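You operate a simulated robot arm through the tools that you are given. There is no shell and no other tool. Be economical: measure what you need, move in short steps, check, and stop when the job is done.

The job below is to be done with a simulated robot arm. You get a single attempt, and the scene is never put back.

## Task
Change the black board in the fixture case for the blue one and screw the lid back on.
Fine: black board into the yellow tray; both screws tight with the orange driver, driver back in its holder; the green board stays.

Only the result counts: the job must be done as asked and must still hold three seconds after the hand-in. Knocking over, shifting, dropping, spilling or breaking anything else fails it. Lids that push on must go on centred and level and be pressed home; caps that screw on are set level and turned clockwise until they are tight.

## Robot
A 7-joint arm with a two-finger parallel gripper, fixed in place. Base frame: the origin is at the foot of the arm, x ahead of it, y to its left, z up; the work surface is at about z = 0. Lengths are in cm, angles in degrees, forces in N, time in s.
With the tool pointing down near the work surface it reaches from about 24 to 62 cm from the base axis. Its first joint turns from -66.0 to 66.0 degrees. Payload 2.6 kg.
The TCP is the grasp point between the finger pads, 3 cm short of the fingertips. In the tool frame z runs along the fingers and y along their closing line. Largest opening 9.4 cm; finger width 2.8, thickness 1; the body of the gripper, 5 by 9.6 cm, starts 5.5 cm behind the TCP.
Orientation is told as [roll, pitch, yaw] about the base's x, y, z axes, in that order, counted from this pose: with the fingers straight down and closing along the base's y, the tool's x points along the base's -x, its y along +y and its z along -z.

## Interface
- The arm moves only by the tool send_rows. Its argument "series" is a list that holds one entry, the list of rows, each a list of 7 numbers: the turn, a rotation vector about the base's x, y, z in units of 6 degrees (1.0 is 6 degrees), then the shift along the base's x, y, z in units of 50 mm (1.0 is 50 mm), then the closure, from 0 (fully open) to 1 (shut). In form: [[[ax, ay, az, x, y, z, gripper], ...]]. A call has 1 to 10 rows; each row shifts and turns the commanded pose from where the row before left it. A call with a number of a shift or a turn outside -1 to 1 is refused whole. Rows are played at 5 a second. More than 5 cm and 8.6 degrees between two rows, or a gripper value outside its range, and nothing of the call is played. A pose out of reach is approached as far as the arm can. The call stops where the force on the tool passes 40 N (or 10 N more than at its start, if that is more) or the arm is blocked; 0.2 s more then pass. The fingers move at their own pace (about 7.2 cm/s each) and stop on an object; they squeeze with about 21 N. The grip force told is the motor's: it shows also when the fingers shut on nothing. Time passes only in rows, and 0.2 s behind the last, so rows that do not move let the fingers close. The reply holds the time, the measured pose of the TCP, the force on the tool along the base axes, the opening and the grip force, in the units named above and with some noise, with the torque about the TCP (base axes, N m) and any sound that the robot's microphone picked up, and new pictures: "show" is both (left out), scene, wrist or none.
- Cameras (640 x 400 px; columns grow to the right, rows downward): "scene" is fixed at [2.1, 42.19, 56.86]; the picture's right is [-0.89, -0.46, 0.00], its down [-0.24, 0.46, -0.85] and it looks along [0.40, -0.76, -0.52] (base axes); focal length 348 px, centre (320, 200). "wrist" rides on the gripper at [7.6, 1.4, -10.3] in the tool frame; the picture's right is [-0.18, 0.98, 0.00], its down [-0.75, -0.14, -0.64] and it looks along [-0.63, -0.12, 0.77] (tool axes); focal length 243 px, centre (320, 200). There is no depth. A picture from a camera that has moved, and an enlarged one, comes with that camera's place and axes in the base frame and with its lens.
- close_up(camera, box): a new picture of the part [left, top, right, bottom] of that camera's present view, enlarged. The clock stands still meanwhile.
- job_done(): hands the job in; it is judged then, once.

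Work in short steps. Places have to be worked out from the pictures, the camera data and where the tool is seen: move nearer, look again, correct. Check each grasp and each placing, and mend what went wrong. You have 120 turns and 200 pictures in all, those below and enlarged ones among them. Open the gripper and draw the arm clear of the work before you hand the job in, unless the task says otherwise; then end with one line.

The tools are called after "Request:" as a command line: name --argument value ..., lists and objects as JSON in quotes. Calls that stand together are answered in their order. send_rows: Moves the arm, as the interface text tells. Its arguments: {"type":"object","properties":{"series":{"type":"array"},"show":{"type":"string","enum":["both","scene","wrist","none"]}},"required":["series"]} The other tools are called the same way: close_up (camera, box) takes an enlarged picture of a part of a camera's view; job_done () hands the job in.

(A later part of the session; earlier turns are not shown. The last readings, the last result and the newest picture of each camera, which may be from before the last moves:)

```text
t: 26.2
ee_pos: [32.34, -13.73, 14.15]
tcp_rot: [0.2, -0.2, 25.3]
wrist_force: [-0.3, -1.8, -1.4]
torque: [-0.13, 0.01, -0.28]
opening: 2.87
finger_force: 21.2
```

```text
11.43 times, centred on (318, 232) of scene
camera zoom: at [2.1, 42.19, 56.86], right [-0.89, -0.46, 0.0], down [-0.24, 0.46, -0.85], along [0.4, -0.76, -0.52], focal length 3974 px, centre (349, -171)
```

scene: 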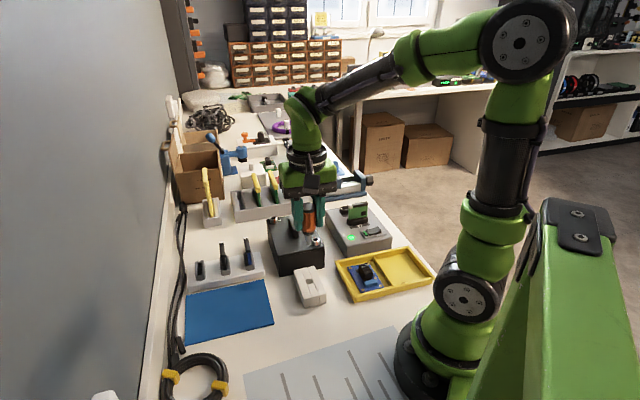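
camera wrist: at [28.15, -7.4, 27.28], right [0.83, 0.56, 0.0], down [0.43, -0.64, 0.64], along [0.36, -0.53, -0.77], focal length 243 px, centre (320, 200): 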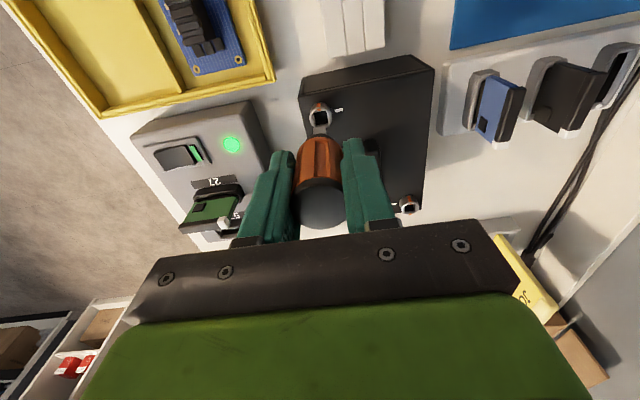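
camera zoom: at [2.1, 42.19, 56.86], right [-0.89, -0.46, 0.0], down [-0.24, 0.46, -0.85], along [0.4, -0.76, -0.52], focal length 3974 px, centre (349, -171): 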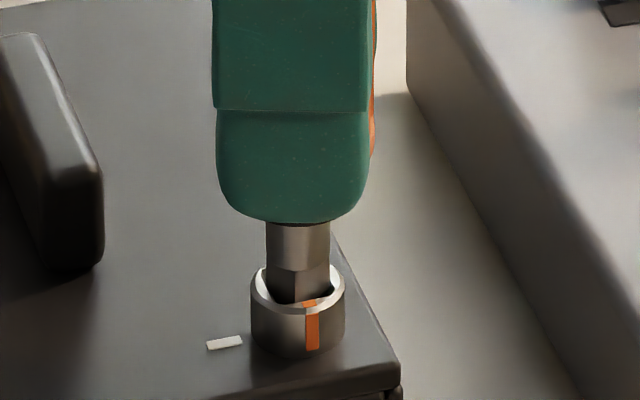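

A is back at its starting stop and the case hasn't moved. I'll lift the driver out to return it to the holder, turning to yaw ≈ 1 so the bit squares with the holder hole.

Request:
send_rows --series '[[[0, 0, 0, 0, 0, 0.1, 1], [0, 0, 0, 0, 0, 0.2, 1], [0, 0, 0, 0, 0, 0.3, 1], [0, 0, -1, 0, 0, 0.3, 1], [0, 0, -1, 0, 0, 0.3, 1], [0, 0, -1, -0.1, 0.3, 0, 1], [0, 0, -1, -0.1, 0.3, 0, 1], [0, 0, 0, -0.15, 0.35, 0, 1], [0, 0, 0, -0.15, 0.35, 0, 1], [0, 0, 0, -0.05, 0.35, 0, 1]]]' --show "wrist"

Request:
close_up --camera "scene" --box '[285, 215, 345, 305]'

Request:
close_up --camera "wrist" --box '[280, 70, 360, 170]'

```text
t: 28.4
ee_pos: [29.58, -5.3, 20.08]
tcp_rot: [0.2, -0.3, 1.1]
wrist_force: [0.5, 0.2, -0.7]
torque: [0.02, 0.01, 0.0]
opening: 2.88
finger_force: 21.4
camera wrist: at [21.95, -4.01, 30.3], right [0.16, 0.99, 0.0], down [0.75, -0.13, 0.65], along [0.64, -0.1, -0.76], focal length 243 px, centre (320, 200)
```

wrist: 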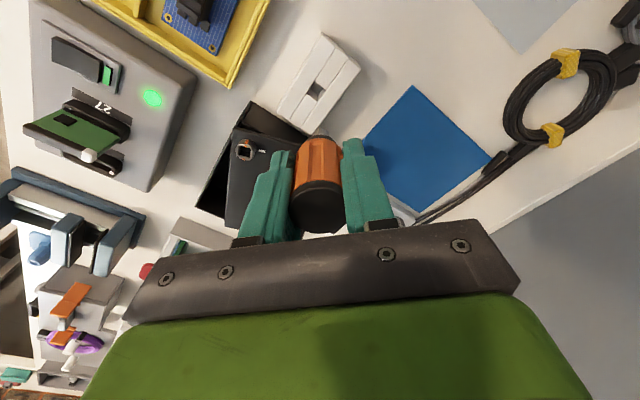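

```text
4.44 times, centred on (315, 260) of scene
camera zoom: at [2.1, 42.19, 56.86], right [-0.89, -0.46, 0.0], down [-0.24, 0.46, -0.85], along [0.4, -0.76, -0.52], focal length 1546 px, centre (342, -67)
```

zoom: 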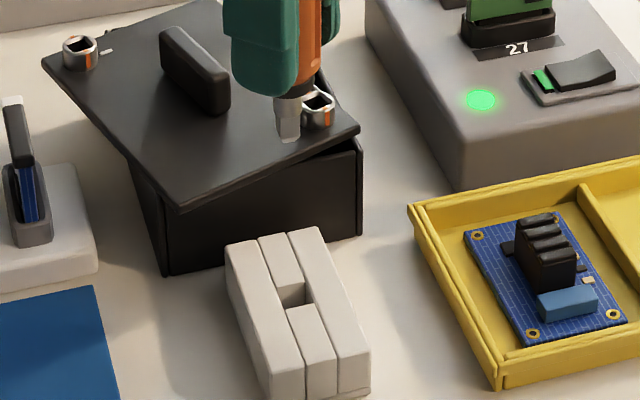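

```text
4.00 times, centred on (320, 120) of wrist
camera zoom: at [21.95, -4.01, 30.3], right [0.16, 0.99, 0.0], down [0.75, -0.13, 0.65], along [0.64, -0.1, -0.76], focal length 970 px, centre (320, 520)
```

zoom: 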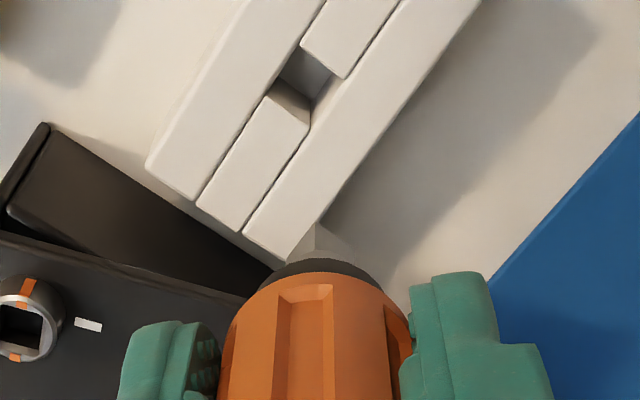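

The jammed bit dragged the lid, so it is unscrewed, and it now rests askew on the case. I'll deal with that after stowing the driver, so I'm lowering toward the holder hole to check alignment.

Request:
send_rows --series '[[[0, 0, 0, 0.004, -0.036, -0.3, 1], [0, 0, 0, 0, 0, -0.4, 1], [0, 0, 0, 0, 0, -0.4, 1], [0, 0, 0, 0, 0, -0.4, 1], [0, 0, 0, 0, 0, -0.4, 1], [0, 0, 0, 0, 0, -0.1, 1]]]' --show "none"

Request:
close_up --camera "scene" --box '[285, 240, 335, 310]'

Request:
close_up --camera "wrist" --box '[280, 70, 360, 170]'

```text
t: 29.8
ee_pos: [29.96, -5.55, 10.13]
tcp_rot: [0.2, -0.2, 1.3]
wrist_force: [-0.5, 0.1, -0.8]
torque: [-0.04, 0.02, 0.01]
opening: 2.84
finger_force: 20.9
```

```text
5.71 times, centred on (310, 275) of scene
camera zoom: at [2.1, 42.19, 56.86], right [-0.89, -0.46, 0.0], down [-0.24, 0.46, -0.85], along [0.4, -0.76, -0.52], focal length 1987 px, centre (377, -229)
```

zoom: 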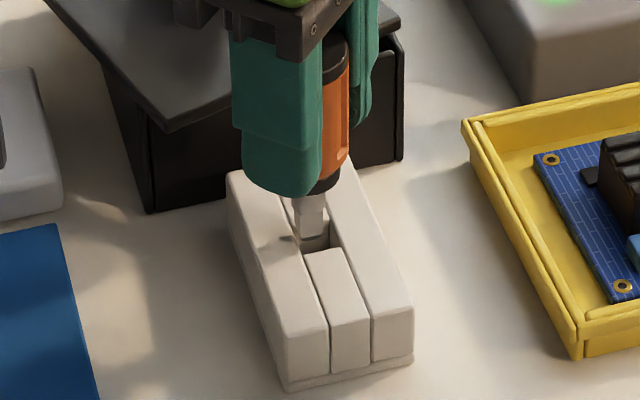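

```text
4.00 times, centred on (320, 120) of wrist
camera zoom: at [22.22, -4.24, 20.41], right [0.16, 0.99, 0.0], down [0.75, -0.13, 0.65], along [0.64, -0.1, -0.76], focal length 970 px, centre (320, 520)
```

zoom: 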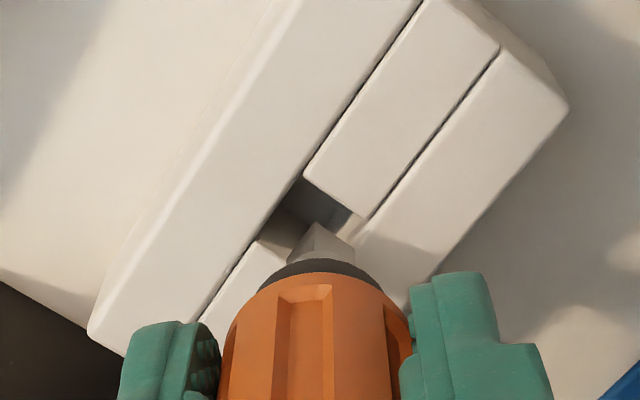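

The bit is close to the hole, and the reading shows x about 0.35 cm too far out. I'll correct that and lower gently.

Request:
send_rows --series '[[[0, 0, 0, -0.07, 0.012, 0, 1], [0, 0, 0, 0, 0, -0.1, 1], [0, 0, 0, 0, 0, -0.1, 1], [0, 0, 0, 0, 0, -0.1, 1]]]' --show "none"

Request:
close_up --camera "scene" --box '[285, 240, 335, 310]'

Request:
close_up --camera "wrist" --box '[280, 70, 360, 170]'

```text
t: 30.8
ee_pos: [29.53, -5.51, 8.57]
tcp_rot: [0.3, -0.4, 1.2]
wrist_force: [1.0, -2.2, 0.6]
torque: [-0.08, -0.07, -0.03]
opening: 2.85
finger_force: 21.1
```

```text
5.71 times, centred on (310, 275) of scene
camera zoom: at [2.1, 42.19, 56.86], right [-0.89, -0.46, 0.0], down [-0.24, 0.46, -0.85], along [0.4, -0.76, -0.52], focal length 1987 px, centre (377, -229)
```

zoom: 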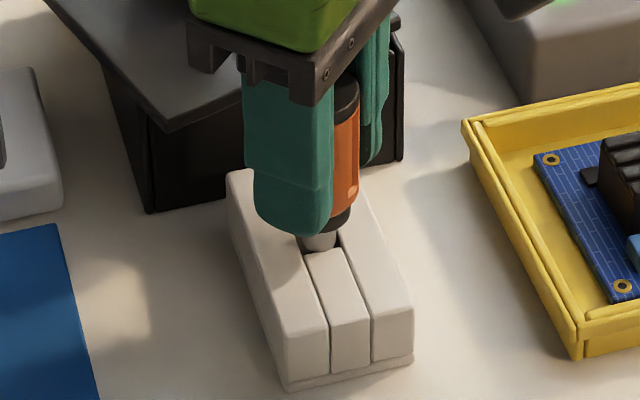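

```text
4.00 times, centred on (320, 120) of wrist
camera zoom: at [21.74, -4.17, 18.8], right [0.16, 0.99, 0.0], down [0.75, -0.13, 0.65], along [0.64, -0.1, -0.76], focal length 970 px, centre (320, 520)
```

zoom: 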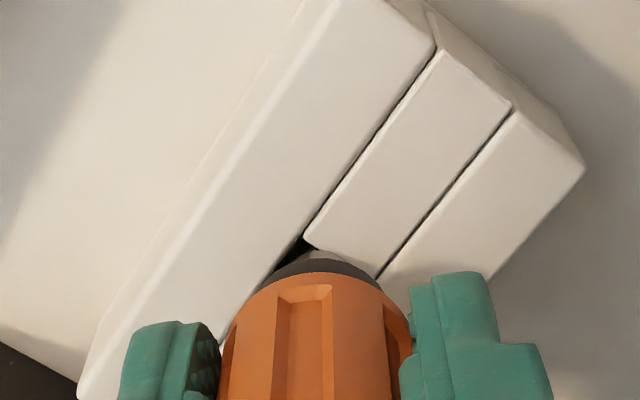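

The bit is in the hole. I'll continue down gently until it seats.

Request:
send_rows --series '[[[0, 0, 0, 0.006, 0.006, -0.06, 1], [0, 0, 0, 0, 0, -0.06, 1], [0, 0, 0, 0, 0, -0.06, 1], [0, 0, 0, 0, 0, -0.06, 1], [0, 0, 0, 0, 0, -0.05, 1]]]' --show "none"

Request:
close_up --camera "scene" --box '[285, 240, 335, 310]'

```text
t: 32.0
ee_pos: [29.34, -5.49, 7.27]
tcp_rot: [0.2, -0.3, 1.1]
wrist_force: [0.7, -3.9, 16.2]
torque: [-0.1, 0.0, -0.02]
opening: 2.89
finger_force: 21.2
```

```text
5.71 times, centred on (310, 275) of scene
camera zoom: at [2.09, 42.2, 56.86], right [-0.89, -0.46, 0.0], down [-0.24, 0.46, -0.85], along [0.4, -0.76, -0.52], focal length 1987 px, centre (377, -229)
```

zoom: 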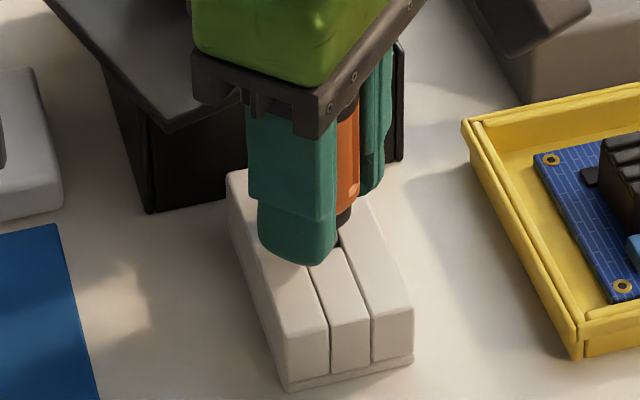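

The driver is seated with light contact. I'll open to about 4.7 cm, let it settle, and rise clear.

Request:
send_rows --series '[[[0, 0, 0, 0, 0, 0.01, 0.5], [0, 0, 0, 0, 0, 0, 0.5], [0, 0, 0, 0, 0, 0, 0.5], [0, 0, 0, 0, 0, 0.3, 0.5], [0, 0, 0, 0, 0, 0.5, 0.5], [0, 0, 0, 0, 0, 0.8, 0.5], [0, 0, 0, 0, 0, 0.8, 0.5]]]' --show "wrist"

Request:
close_up --camera "scene" --box '[260, 200, 340, 310]'

Request:
close_up --camera "wrist" --box '[180, 30, 360, 200]'

```text
t: 33.6
ee_pos: [29.03, -5.78, 19.4]
tcp_rot: [0.2, -0.3, 1.1]
wrist_force: [-0.1, -1.2, 1.7]
torque: [0.01, 0.03, 0.01]
opening: 4.72
finger_force: 0.1
camera wrist: at [21.36, -4.36, 29.61], right [0.16, 0.99, 0.0], down [0.75, -0.13, 0.65], along [0.64, -0.1, -0.76], focal length 243 px, centre (320, 200)
```

wrist: 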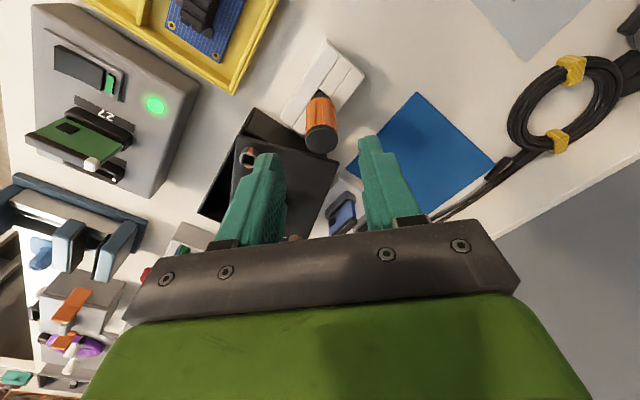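

```text
3.64 times, centred on (300, 255) of scene
camera zoom: at [2.1, 42.19, 56.86], right [-0.89, -0.46, 0.0], down [-0.24, 0.46, -0.85], along [0.4, -0.76, -0.52], focal length 1264 px, centre (393, 0)
```

zoom: 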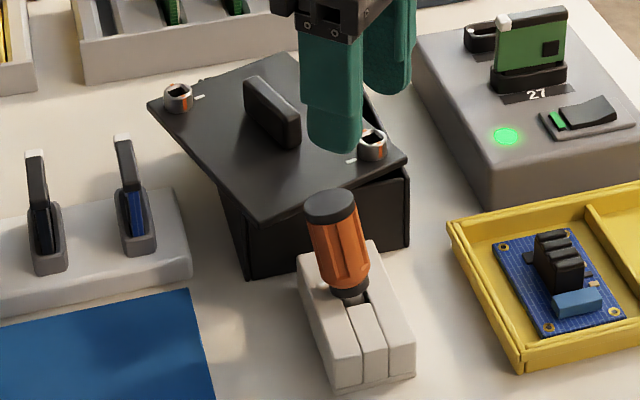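

```text
2.35 times, centred on (270, 115) of wrist
camera zoom: at [21.36, -4.36, 29.61], right [0.16, 0.99, 0.0], down [0.75, -0.13, 0.65], along [0.64, -0.1, -0.76], focal length 571 px, centre (438, 400)
```

zoom: 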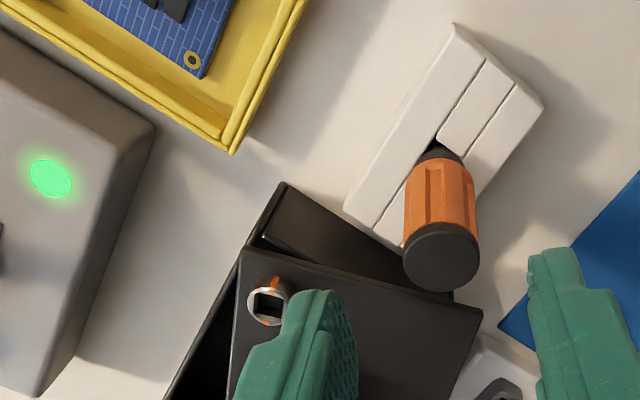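

The driver is in its holder, leaning slightly, and I'll fix that at the end. The lid is loose at about yaw -25.5°, centre about (39.7,-12.6), and the blue mat looks like a good place for it. I'll go above the handle.

Request:
send_rows --series '[[[0, 0, -0.886, 0.428, -0.272, 0, 0.5], [0, 0, -0.886, 0.428, -0.272, 0, 0.5], [0, 0, -0.886, 0.428, -0.272, 0, 0.5], [0, 0, -0.886, 0.428, -0.272, 0, 0.5], [0, 0, -0.886, 0.428, -0.272, 0, 0.5], [0, 0, 0, 0, 0, 0, 0.5]]]' --show "both"

Request:
close_up --camera "wrist" --box '[220, 60, 420, 220]'

```text
t: 35.0
ee_pos: [40.14, -12.29, 19.22]
tcp_rot: [0.2, -0.3, -25.5]
wrist_force: [-0.7, 0.1, 0.5]
torque: [0.0, 0.01, 0.01]
opening: 4.73
finger_force: 0.0
camera wrist: at [33.8, -7.68, 29.53], right [0.59, 0.81, 0.0], down [0.62, -0.45, 0.65], along [0.52, -0.38, -0.76], focal length 243 px, centre (320, 200)
```

scene: 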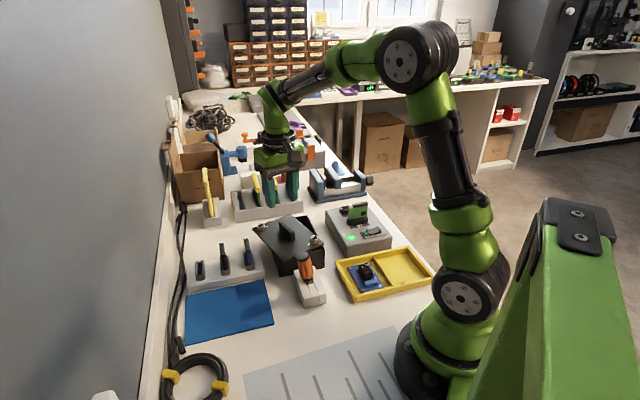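
wrist: 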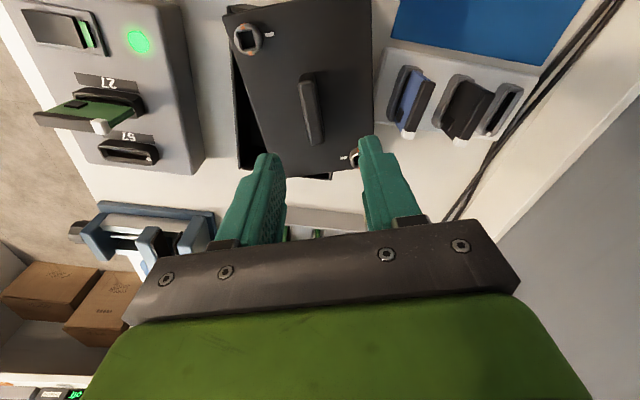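

```text
2.50 times, centred on (320, 140) of wrist
camera zoom: at [33.8, -7.68, 29.53], right [0.59, 0.81, 0.0], down [0.62, -0.45, 0.65], along [0.52, -0.38, -0.76], focal length 606 px, centre (320, 350)
```

zoom: 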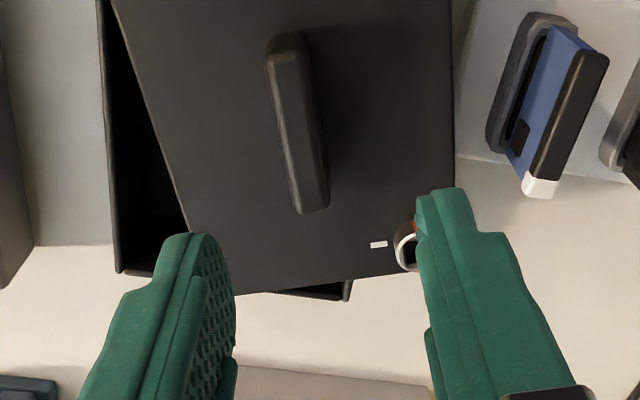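

The handle centre is at about (39.65,-12.8) with its axis at about -27.5°. I'll align and descend until the tips are just beside the handle top.

Request:
send_rows --series '[[[0, 0, -0.33, -0.1, -0.1, -0.3, 0.5], [0, 0, 0, 0, 0, -0.4, 0.5], [0, 0, 0, 0, 0, -0.4, 0.5], [0, 0, 0, 0, 0, -0.4, 0.5], [0, 0, 0, 0, 0, -0.1, 0.5], [0, 0, 0, 0, 0, 0, 0.5]]]' --show "none"

Request:
close_up --camera "wrist" --box '[200, 80, 440, 240]'

Request:
close_up --camera "scene" --box '[240, 190, 340, 280]'

```text
t: 36.4
ee_pos: [39.6, -12.96, 11.29]
tcp_rot: [0.3, -0.3, -27.3]
wrist_force: [0.9, -1.0, 0.6]
torque: [0.01, 0.05, -0.04]
opening: 4.71
finger_force: 0.2
```

```text
2.50 times, centred on (320, 160) of wrist
camera zoom: at [33.51, -7.91, 21.54], right [0.62, 0.79, 0.0], down [0.6, -0.47, 0.65], along [0.51, -0.39, -0.76], focal length 606 px, centre (320, 300)
```

zoom: 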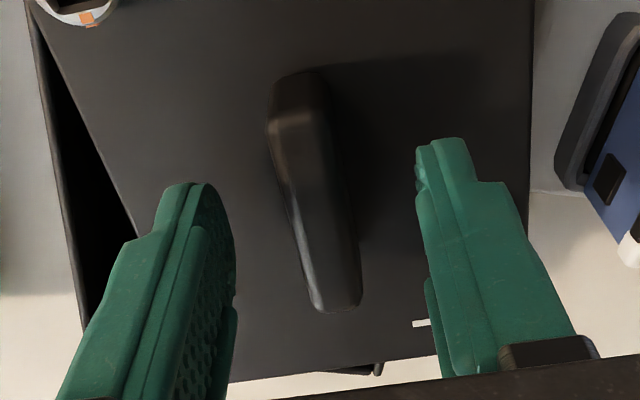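

```text
4.44 times, centred on (290, 235) of scene
camera zoom: at [2.1, 42.19, 56.86], right [-0.89, -0.46, 0.0], down [-0.24, 0.46, -0.85], along [0.4, -0.76, -0.52], focal length 1546 px, centre (453, 44)
```

zoom: 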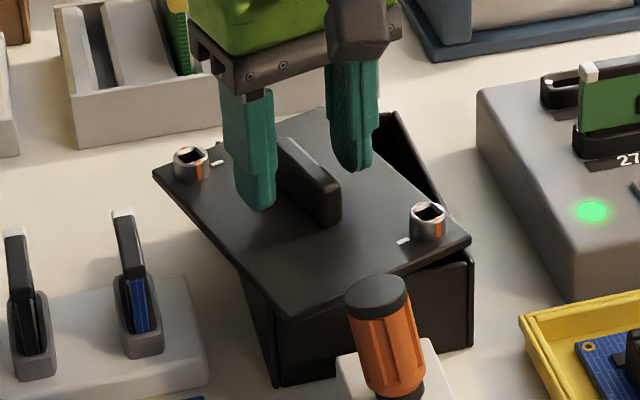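

The handle is centred between the fingers and aligned. I'll descend 0.9 cm and close.

Request:
send_rows --series '[[[0, 0, 0, 0, 0, -0.06, 0.5], [0, 0, 0, 0, 0, -0.06, 0.5], [0, 0, 0, 0, 0, -0.06, 0.5], [0, 0, 0, 0, 0, 0, 1], [0, 0, 0, 0, 0, 0, 1], [0, 0, 0, 0, 0, 0, 1], [0, 0, 0, 0, 0, 0, 1]]]' --show "none"

Request:
close_up --camera "scene" --box '[240, 190, 340, 280]'

```text
t: 38.0
ee_pos: [39.65, -12.7, 10.23]
tcp_rot: [0.3, -0.4, -27.4]
wrist_force: [-0.6, 0.1, 5.3]
torque: [-0.04, -0.03, -0.04]
opening: 1.36
finger_force: 20.5
```

```text
4.44 times, centred on (290, 235) of scene
camera zoom: at [2.1, 42.2, 56.86], right [-0.89, -0.46, 0.0], down [-0.24, 0.46, -0.85], along [0.4, -0.76, -0.52], focal length 1546 px, centre (453, 44)
```

zoom: 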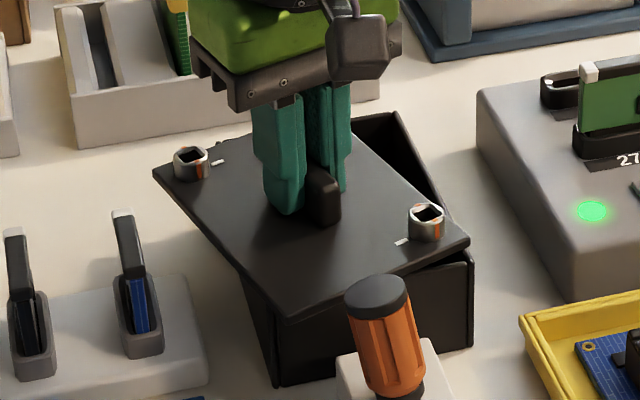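

The handle is gripped. I'll lift the lid straight up and look inside the case.

Request:
send_rows --series '[[[0, 0, 0, 0, 0, 0.1, 1], [0, 0, 0, 0, 0, 0.2, 1], [0, 0, 0, 0, 0, 0.3, 1], [0, 0, 0, 0, 0, 0.4, 1], [0, 0, 0, 0, 0, 0.5, 1], [0, 0, 0, 0, 0, 0.5, 1], [0, 0, 0, 0, 0, 0.5, 1]]]' --show "scene"

Request:
close_up --camera "scene" --box '[230, 160, 350, 290]'

```text
t: 39.6
ee_pos: [39.51, -12.86, 22.95]
tcp_rot: [0.3, -0.2, -27.4]
wrist_force: [0.4, -0.5, -0.6]
torque: [0.04, -0.01, -0.02]
opening: 1.39
finger_force: 20.8
```

scene: 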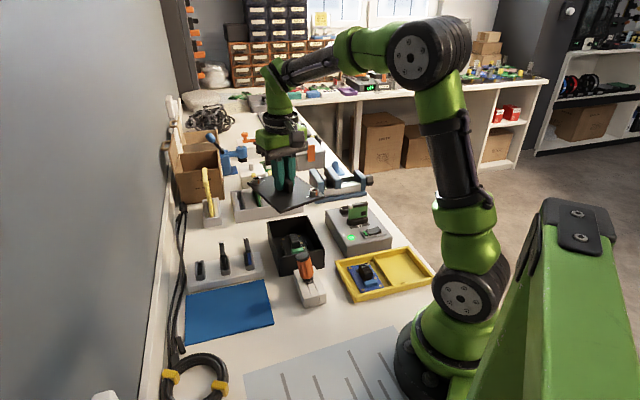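

```text
3.08 times, centred on (290, 225) of scene
camera zoom: at [2.1, 42.19, 56.86], right [-0.89, -0.46, 0.0], down [-0.24, 0.46, -0.85], along [0.4, -0.76, -0.52], focal length 1070 px, centre (412, 123)
```

zoom: 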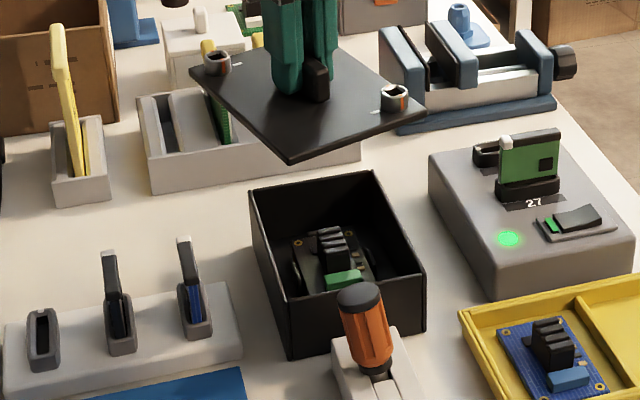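

The case holds a black PCB like the blue PCB in the yellow tray, so those two get swapped, and the green card in the grey fixture stays. I'll carry the lid over the blue mat, turning it to the mat's axis of about 40°.

Request:
send_rows --series '[[[0, 0, 0.936, 0.045, 0.322, 0, 1], [0, 0, 0.936, 0.045, 0.322, 0, 1], [0, 0, 0.936, 0.045, 0.322, 0, 1], [0, 0, 0.936, 0.045, 0.322, 0, 1], [0, 0, 0.936, 0.045, 0.322, 0, 1], [0, 0, 0.936, 0.045, 0.322, 0, 1]]]' --show "none"

Request:
send_rows --series '[[[0, 0, 0.936, 0.045, 0.322, 0, 1], [0, 0, 0.936, 0.045, 0.322, 0, 1], [0, 0, 0.936, 0.045, 0.322, 0, 1], [0, 0, 0.936, 0.045, 0.322, 0, 1], [0, 0, 0.936, 0.045, 0.322, 0, 1], [0, 0, 0.936, 0.045, 0.322, 0, 1], [0, 0, 0, 0, 0, -0.6, 1], [0, 0, 0, 0, 0, -0.8, 1], [0, 0, 0, 0, 0, -0.6, 1]]]' --show "both"

```text
t: 41.0
ee_pos: [40.87, -3.15, 22.66]
tcp_rot: [0.1, -0.3, 6.4]
wrist_force: [-0.4, -0.1, -1.0]
torque: [-0.01, 0.04, -0.02]
opening: 1.37
finger_force: 20.8
```

```text
t: 43.0
ee_pos: [42.22, 6.33, 12.76]
tcp_rot: [0.2, -0.2, 40.0]
wrist_force: [-0.9, -0.6, -0.8]
torque: [0.01, 0.01, 0.01]
opening: 1.35
finger_force: 20.7
camera wrist: at [35.52, 2.56, 23.17], right [-0.49, 0.87, 0.0], down [0.67, 0.37, 0.65], along [0.56, 0.32, -0.76], focal length 243 px, centre (320, 200)
```

scene: 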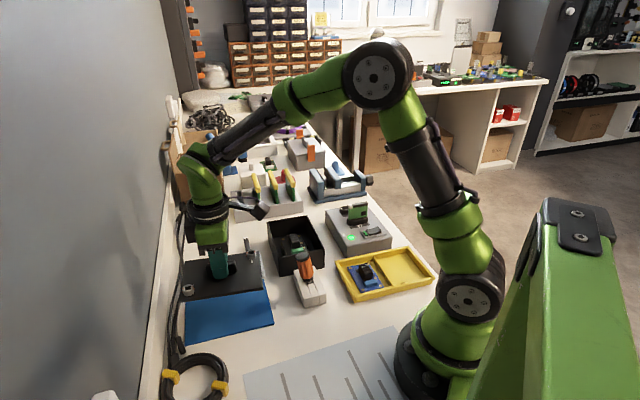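
wrist: 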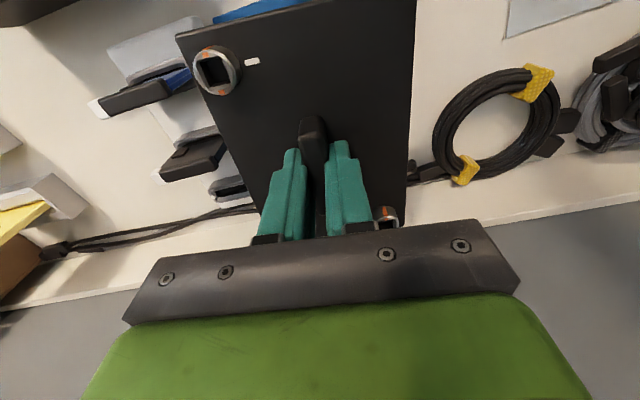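

The lid is aligned over the mat. I'll lower it, slowing for the last part.

Request:
send_rows --series '[[[0, 0, 0, 0, 0, -0.5, 1], [0, 0, 0, 0, 0, -0.4, 1], [0, 0, 0, 0, 0, -0.3, 1], [0, 0, 0, 0, 0, -0.2, 1]]]' --show "scene"

Request:
close_up --camera "scene" --box '[160, 220, 290, 360]'

```text
t: 44.0
ee_pos: [42.27, 6.47, 5.94]
tcp_rot: [0.2, -0.3, 39.9]
wrist_force: [-0.6, -0.2, -0.4]
torque: [0.02, 0.01, -0.06]
opening: 1.35
finger_force: 21.5
```

scene: 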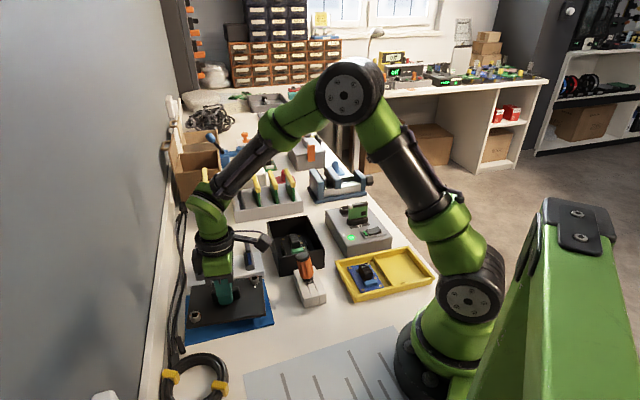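

```text
2.86 times, centred on (225, 290) of scene
camera zoom: at [2.1, 42.19, 56.86], right [-0.89, -0.46, 0.0], down [-0.24, 0.46, -0.85], along [0.4, -0.76, -0.52], focal length 994 px, centre (591, -57)
```

zoom: 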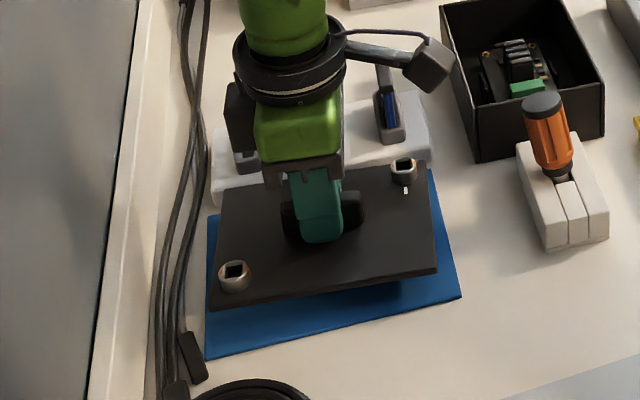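

The lid is about 2 cm above the mat and well placed. I'll lower it to contact.

Request:
send_rows --series '[[[0, 0, 0, 0, 0, -0.1, 1], [0, 0, 0, 0, 0, -0.1, 1], [0, 0, 0, 0, 0, -0.06, 1], [0, 0, 0, 0, 0, -0.05, 1], [0, 0, 0, 0, 0, -0.04, 1]]]' --show "none"

Request:
close_up --camera "scene" --box '[160, 220, 290, 360]'

```text
t: 44.9
ee_pos: [42.22, 6.53, 4.79]
tcp_rot: [0.2, -0.3, 39.8]
wrist_force: [-2.9, -0.8, 5.2]
torque: [0.03, -0.15, 0.03]
opening: 1.3
finger_force: 20.5
stopped in row 4: the force on the tool passed its limit at 48 N (the readings are from after the stop); the commanded pose is now the measured one
```

```text
2.86 times, centred on (225, 290) of scene
camera zoom: at [2.1, 42.19, 56.86], right [-0.89, -0.46, 0.0], down [-0.24, 0.46, -0.85], along [0.4, -0.76, -0.52], focal length 994 px, centre (591, -57)
```

zoom: 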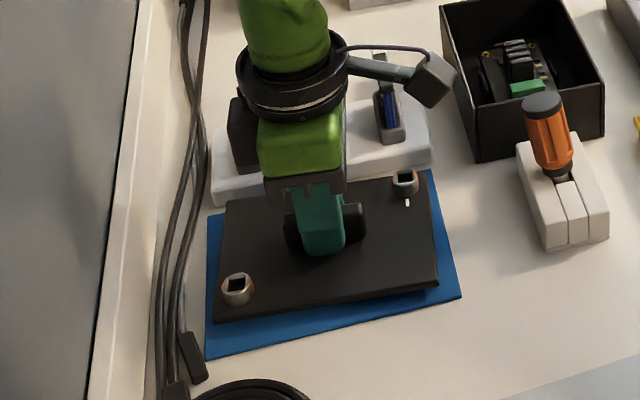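

The lid has landed on the mat. I'll release and rise.

Request:
send_rows --series '[[[0, 0, 0, 0, 0, 0, 0.75], [0, 0, 0, 0, 0, 0, 0.65], [0, 0, 0, 0, 0, 0, 0.65], [0, 0, 0, 0, 0, 0.2, 0.65], [0, 0, 0, 0, 0, 0.5, 0.65], [0, 0, 0, 0, 0, 0.9, 0.65], [0, 0, 0, 0, 0, 0.9, 0.65], [0, 0, 0, 0, 0, 0.9, 0.65]]]' --show "scene"

Request:
close_up --camera "scene" --box '[170, 230, 290, 350]'

Request:
close_up --camera "wrist" --box '[200, 0, 440, 200]'

Request:
close_up --camera "scene" --box '[260, 205, 340, 285]'

Request:
close_up --camera "scene" --box '[330, 240, 440, 310]'

```text
t: 46.7
ee_pos: [42.37, 6.23, 21.85]
tcp_rot: [0.2, -0.2, 40.0]
wrist_force: [-1.0, -0.4, -0.4]
torque: [-0.02, -0.04, 0.01]
opening: 3.26
finger_force: 0.1
```

scene: 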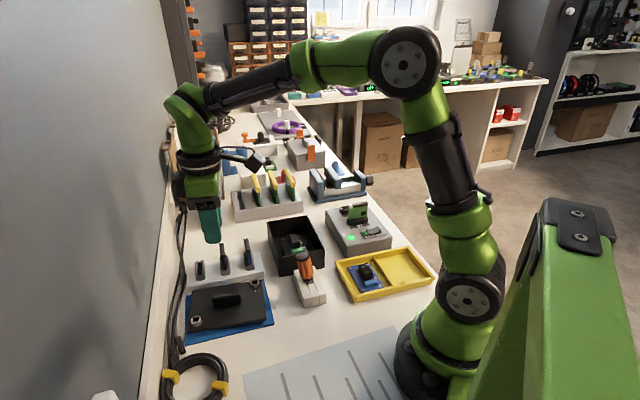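

```text
3.33 times, centred on (230, 290) of scene
camera zoom: at [2.1, 42.19, 56.86], right [-0.89, -0.46, 0.0], down [-0.24, 0.46, -0.85], along [0.4, -0.76, -0.52], focal length 1159 px, centre (620, -100)
```

zoom: 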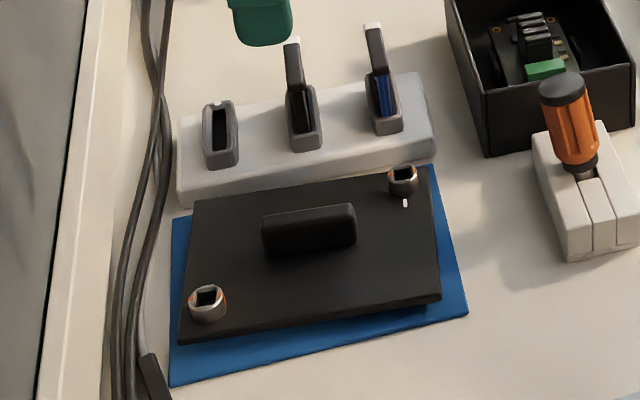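

```text
2.00 times, centred on (320, 100) of wrist
camera zoom: at [35.61, 2.41, 32.21], right [-0.49, 0.87, 0.0], down [0.67, 0.37, 0.64], along [0.56, 0.32, -0.76], focal length 485 px, centre (320, 400)
```

zoom: 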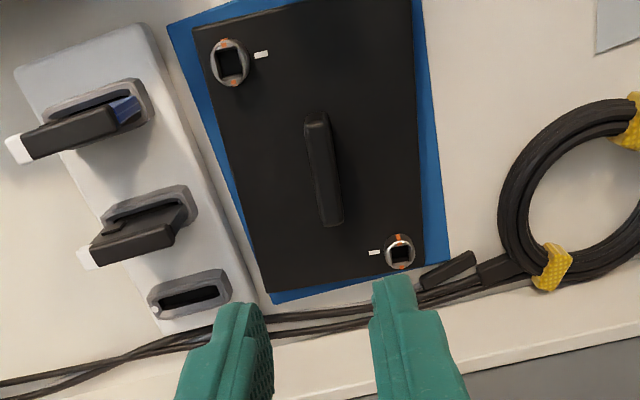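

```text
5.00 times, centred on (300, 245) of scene
camera zoom: at [2.1, 42.19, 56.86], right [-0.89, -0.46, 0.0], down [-0.24, 0.46, -0.85], along [0.4, -0.76, -0.52], focal length 1739 px, centre (420, -25)
```

zoom: 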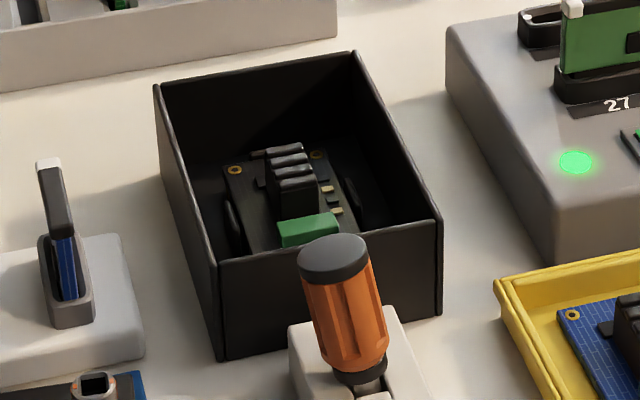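

```text
5.71 times, centred on (385, 275) of scene
camera zoom: at [2.1, 42.19, 56.86], right [-0.89, -0.46, 0.0], down [-0.24, 0.46, -0.85], along [0.4, -0.76, -0.52], focal length 1987 px, centre (-51, -229)
```

zoom: 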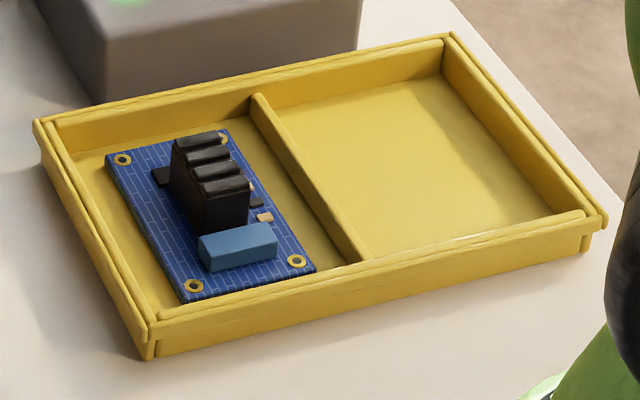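

The lid sits on the mat. I'll go above the case at yaw -45.6 to see the black board from overhead.

Request:
send_rows --series '[[[0, 0, -0.89, -0.042, -0.265, 0, 0.2], [0, 0, -0.89, -0.042, -0.265, 0, 0.2], [0, 0, -0.89, -0.042, -0.265, 0, 0.2], [0, 0, -0.89, -0.042, -0.265, 0, 0.2], [0, 0, -0.89, -0.042, -0.265, 0, 0.2], [0, 0, -0.89, -0.042, -0.265, 0, 0.2], [0, 0, -0.89, -0.042, -0.265, 0, 0.2], [0, 0, -0.89, -0.042, -0.265, 0, 0.2]]]' --show "none"

Request:
send_rows --series '[[[0, 0, -0.89, -0.042, -0.265, 0, 0.2], [0, 0, -0.89, -0.042, -0.265, 0, 0.2], [0, 0, -0.89, -0.042, -0.265, 0, 0.2], [0, 0, -0.89, -0.042, -0.265, 0, 0.2], [0, 0, -0.89, -0.042, -0.265, 0, 0.2], [0, 0, -0.89, -0.042, -0.265, 0, 0.2], [0, 0, -0.89, -0.042, -0.265, 0, 0.2], [0, 0, -0.89, -0.042, -0.265, 0, 0.2], [0, 0, 0, 0, 0, 0, 0.2]]]' --show "wrist"

Request:
close_up --camera "wrist" --box '[240, 60, 400, 220]'

```text
t: 48.5
ee_pos: [40.65, -4.1, 21.62]
tcp_rot: [0.3, -0.3, -3.0]
wrist_force: [0.4, 0.5, 0.2]
torque: [0.0, -0.02, 0.04]
opening: 7.51
finger_force: 0.0
```

```text
t: 50.5
ee_pos: [38.85, -14.44, 21.71]
tcp_rot: [0.2, -0.1, -45.7]
wrist_force: [0.3, -0.9, -0.4]
torque: [0.0, 0.0, -0.02]
opening: 7.53
finger_force: 0.2
camera wrist: at [34.53, -7.99, 32.0], right [0.83, 0.56, 0.0], down [0.42, -0.64, 0.64], along [0.36, -0.53, -0.76], focal length 243 px, centre (320, 200)
```

wrist: 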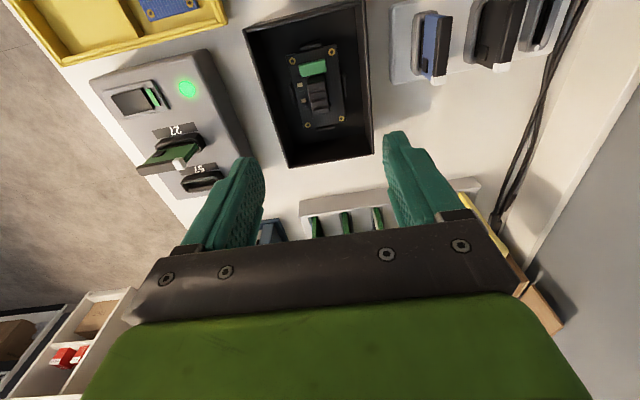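

```text
2.50 times, centred on (320, 140) of wrist
camera zoom: at [34.53, -7.99, 32.0], right [0.83, 0.56, 0.0], down [0.42, -0.64, 0.64], along [0.36, -0.53, -0.76], focal length 606 px, centre (320, 350)
```

zoom: 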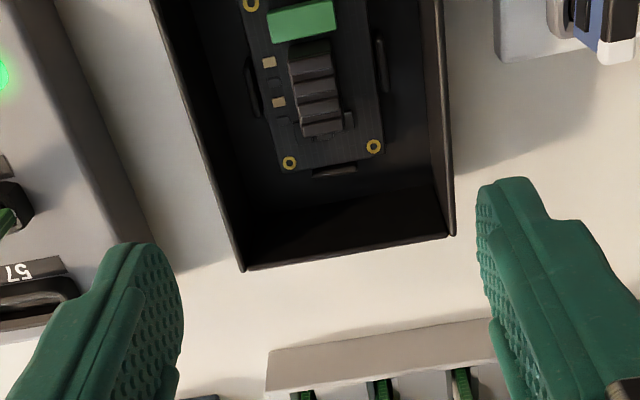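

Now a detailed look at the seated board and its clips, and at the blue board.

Request:
close_up --camera "wrist" --box '[280, 35, 360, 135]'

Request:
close_up --camera "scene" --box '[275, 225, 320, 265]'

```text
4.00 times, centred on (320, 85) of wrist
camera zoom: at [34.53, -7.99, 32.0], right [0.83, 0.56, 0.0], down [0.42, -0.64, 0.64], along [0.36, -0.53, -0.76], focal length 970 px, centre (320, 660)
```

zoom: 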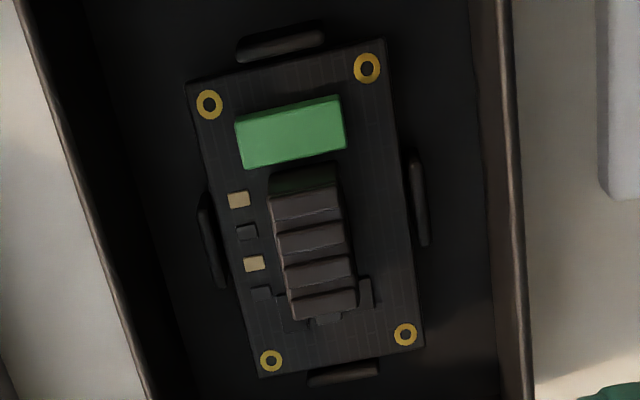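

```text
10.00 times, centred on (298, 245) of scene
camera zoom: at [2.1, 42.19, 56.86], right [-0.89, -0.46, 0.0], down [-0.24, 0.46, -0.85], along [0.4, -0.76, -0.52], focal length 3477 px, centre (545, -250)
```

zoom: 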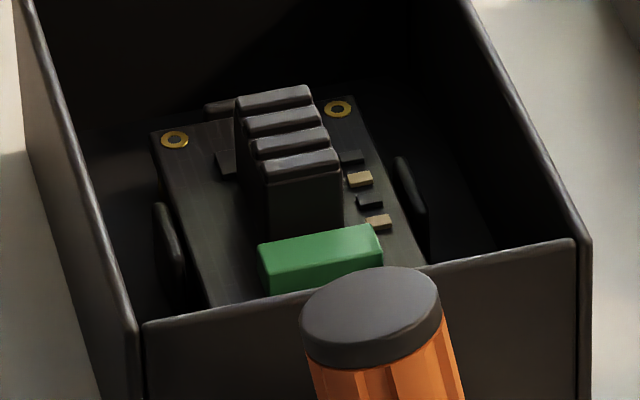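

The board is located by four small ribs. Its heatsink makes a good grip, with its top at z≈5.2 and centre at about (39.15,-14.75). I'll descend with a 5 cm opening and check before straddling it.

Request:
send_rows --series '[[[0, 0, 0, 0.06, -0.07, -0.4, 0.47], [0, 0, 0, 0, 0, -0.5, 0.47], [0, 0, 0, 0, 0, -0.5, 0.47], [0, 0, 0, 0, 0, -0.5, 0.47], [0, 0, 0, 0, 0, -0.5, 0.47], [0, 0, 0, 0, 0, -0.2, 0.47], [0, 0, 0, 0, 0, 0, 0.47]]]' --show "none"

Request:
close_up --camera "wrist" --box '[220, 80, 420, 240]'

Request:
close_up --camera "scene" --box '[260, 200, 340, 280]'

```text
t: 52.1
ee_pos: [39.28, -15.0, 8.82]
tcp_rot: [0.3, -0.3, -45.6]
wrist_force: [0.5, 0.3, 0.3]
torque: [0.01, 0.01, -0.02]
opening: 5.0
finger_force: 0.1
```

```text
2.50 times, centred on (320, 160) of wrist
camera zoom: at [34.95, -8.56, 19.13], right [0.83, 0.56, 0.0], down [0.42, -0.64, 0.64], along [0.36, -0.53, -0.76], focal length 606 px, centre (320, 300)
```

zoom: 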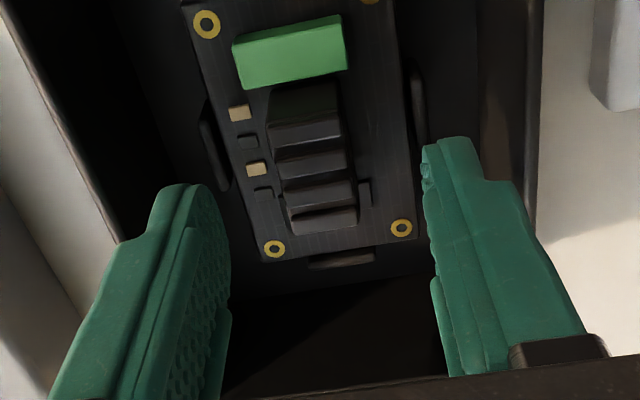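

```text
5.00 times, centred on (300, 240) of scene
camera zoom: at [2.1, 42.19, 56.86], right [-0.89, -0.46, 0.0], down [-0.24, 0.46, -0.85], along [0.4, -0.76, -0.52], focal length 1739 px, centre (420, 0)
```

zoom: 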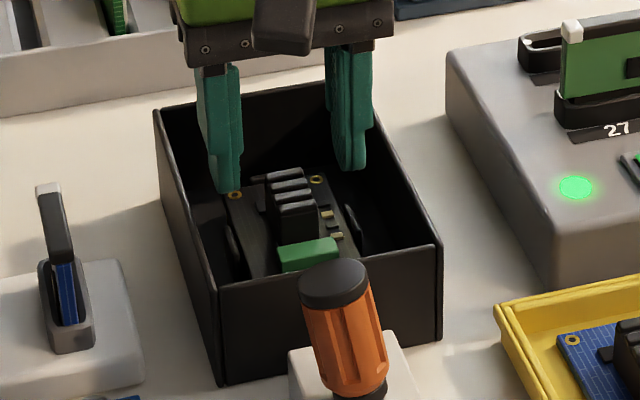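

The heatsink is centred laterally, and the TCP is 0.33 cm too far forward. The board top is at z≈2.5, so I'll correct, narrow to 3.7 cm, and go down to TCP z≈6.

Request:
send_rows --series '[[[0, 0, 0, -0.042, 0.044, 0, 0.61], [0, 0, 0, 0, 0, 0, 0.61], [0, 0, 0, 0, 0, -0.2, 0.61], [0, 0, 0, 0, 0, -0.15, 0.61], [0, 0, 0, 0, 0, -0.1, 0.61], [0, 0, 0, 0, 0, -0.1, 0.61]]]' --show "none"

Request:
close_up --camera "wrist" --box '[220, 80, 420, 240]'

Request:
close_up --camera "scene" --box '[270, 210, 330, 270]'

```text
t: 53.5
ee_pos: [38.99, -14.78, 5.9]
tcp_rot: [0.2, -0.3, -45.6]
wrist_force: [0.0, 0.0, -0.8]
torque: [-0.02, 0.0, -0.01]
opening: 3.67
finger_force: 0.0
```

```text
2.50 times, centred on (320, 160) of wrist
camera zoom: at [34.69, -8.28, 16.17], right [0.83, 0.56, 0.0], down [0.42, -0.64, 0.64], along [0.36, -0.53, -0.76], focal length 606 px, centre (320, 300)
```

zoom: 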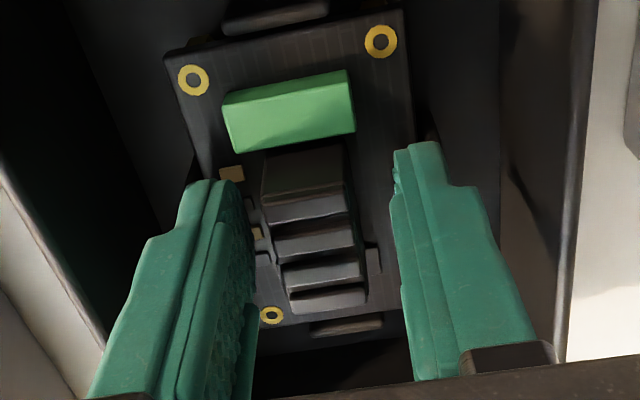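

```text
6.67 times, centred on (300, 240) of scene
camera zoom: at [2.1, 42.19, 56.86], right [-0.89, -0.46, 0.0], down [-0.24, 0.46, -0.85], along [0.4, -0.76, -0.52], focal length 2318 px, centre (453, -67)
```

zoom: 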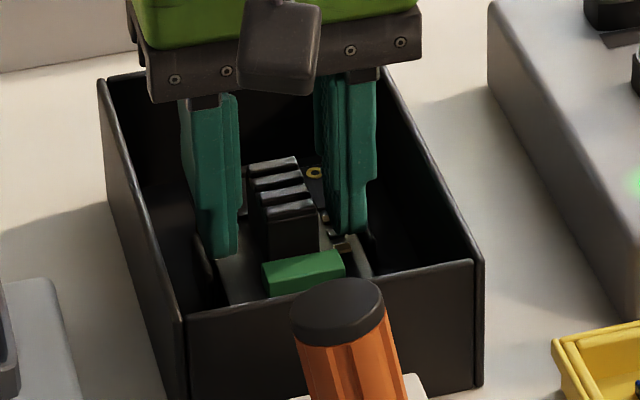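

The fingers straddle the heatsink well, so I'll close.

Request:
send_rows --series '[[[0, 0, 0, 0, 0, 0, 1], [0, 0, 0, 0, 0, 0, 1], [0, 0, 0, 0, 0, 0, 1], [0, 0, 0, 0, 0, 0, 1]]]' --show "none"

Request:
close_up --camera "wrist" --box '[220, 80, 420, 240]'

```text
t: 54.5
ee_pos: [39.03, -14.72, 5.88]
tcp_rot: [0.2, -0.2, -45.6]
wrist_force: [0.2, 0.9, -0.4]
torque: [0.0, 0.07, -0.01]
opening: 1.92
finger_force: 21.1
```

```text
2.50 times, centred on (320, 160) of wrist
camera zoom: at [34.69, -8.29, 16.18], right [0.83, 0.56, 0.0], down [0.42, -0.64, 0.64], along [0.36, -0.53, -0.76], focal length 606 px, centre (320, 300)
```

zoom: 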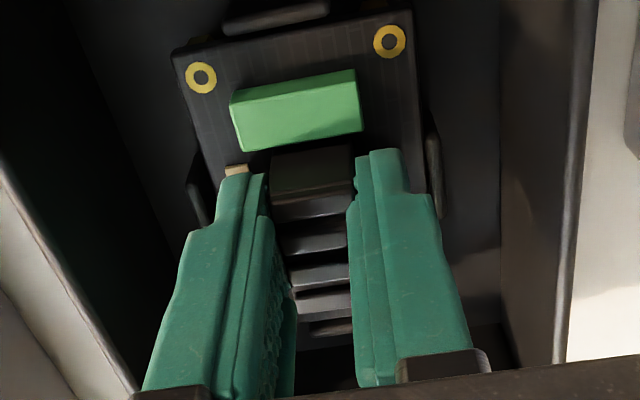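

The heatsink is gripped at 1.92 cm. The seated reference pose is (39.0,-14.75,5.9), yaw -45.6. I'll lift slowly.

Request:
send_rows --series '[[[0, 0, 0, 0, 0, 0.06, 1], [0, 0, 0, 0, 0, 0.1, 1], [0, 0, 0, 0, 0, 0.2, 1], [0, 0, 0, 0, 0, 0.4, 1], [0, 0, 0, 0, 0, 0.6, 1], [0, 0, 0, 0, 0, 0.6, 1], [0, 0, 0, 0, 0, 0.6, 1]]]' --show "both"

Request:
close_up --camera "scene" --box '[260, 150, 340, 280]'

```text
t: 56.1
ee_pos: [39.05, -14.73, 18.83]
tcp_rot: [0.2, -0.3, -45.6]
wrist_force: [-0.2, 1.0, -0.6]
torque: [-0.02, -0.02, 0.01]
opening: 1.91
finger_force: 20.7
camera wrist: at [34.68, -8.29, 29.14], right [0.83, 0.56, 0.0], down [0.42, -0.64, 0.64], along [0.36, -0.53, -0.76], focal length 243 px, centre (320, 200)
```

scene: 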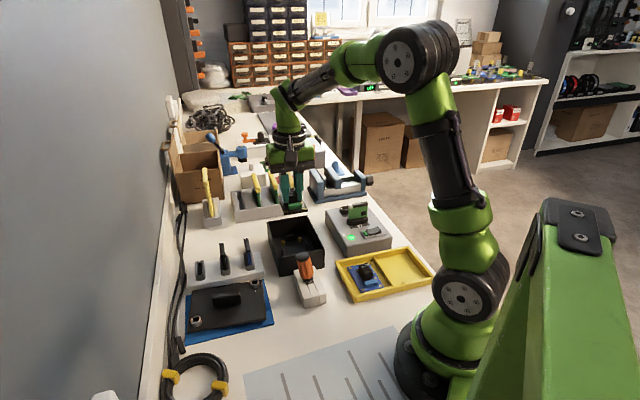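
wrist: 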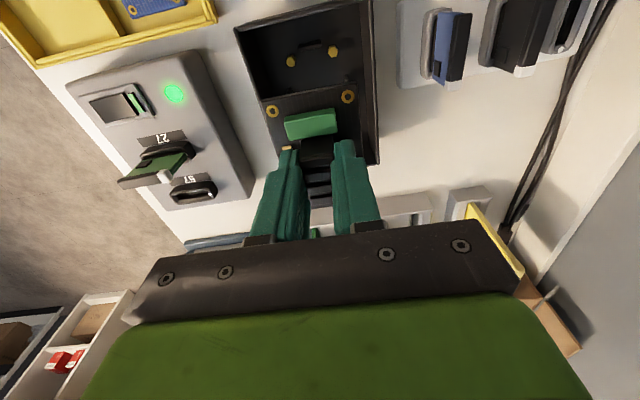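

```text
3.08 times, centred on (300, 215) of scene
camera zoom: at [2.1, 42.19, 56.86], right [-0.89, -0.46, 0.0], down [-0.24, 0.46, -0.85], along [0.4, -0.76, -0.52], focal length 1070 px, centre (382, 154)
```

zoom: 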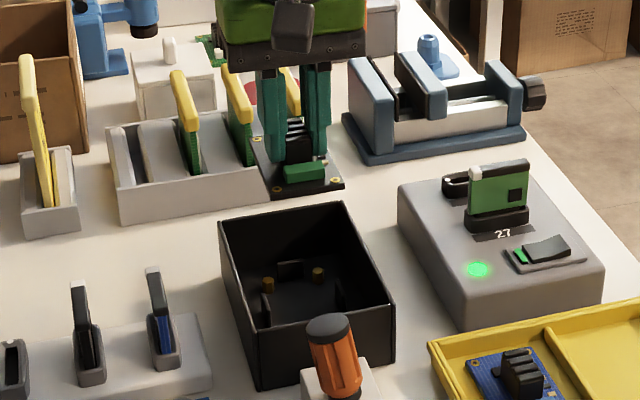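

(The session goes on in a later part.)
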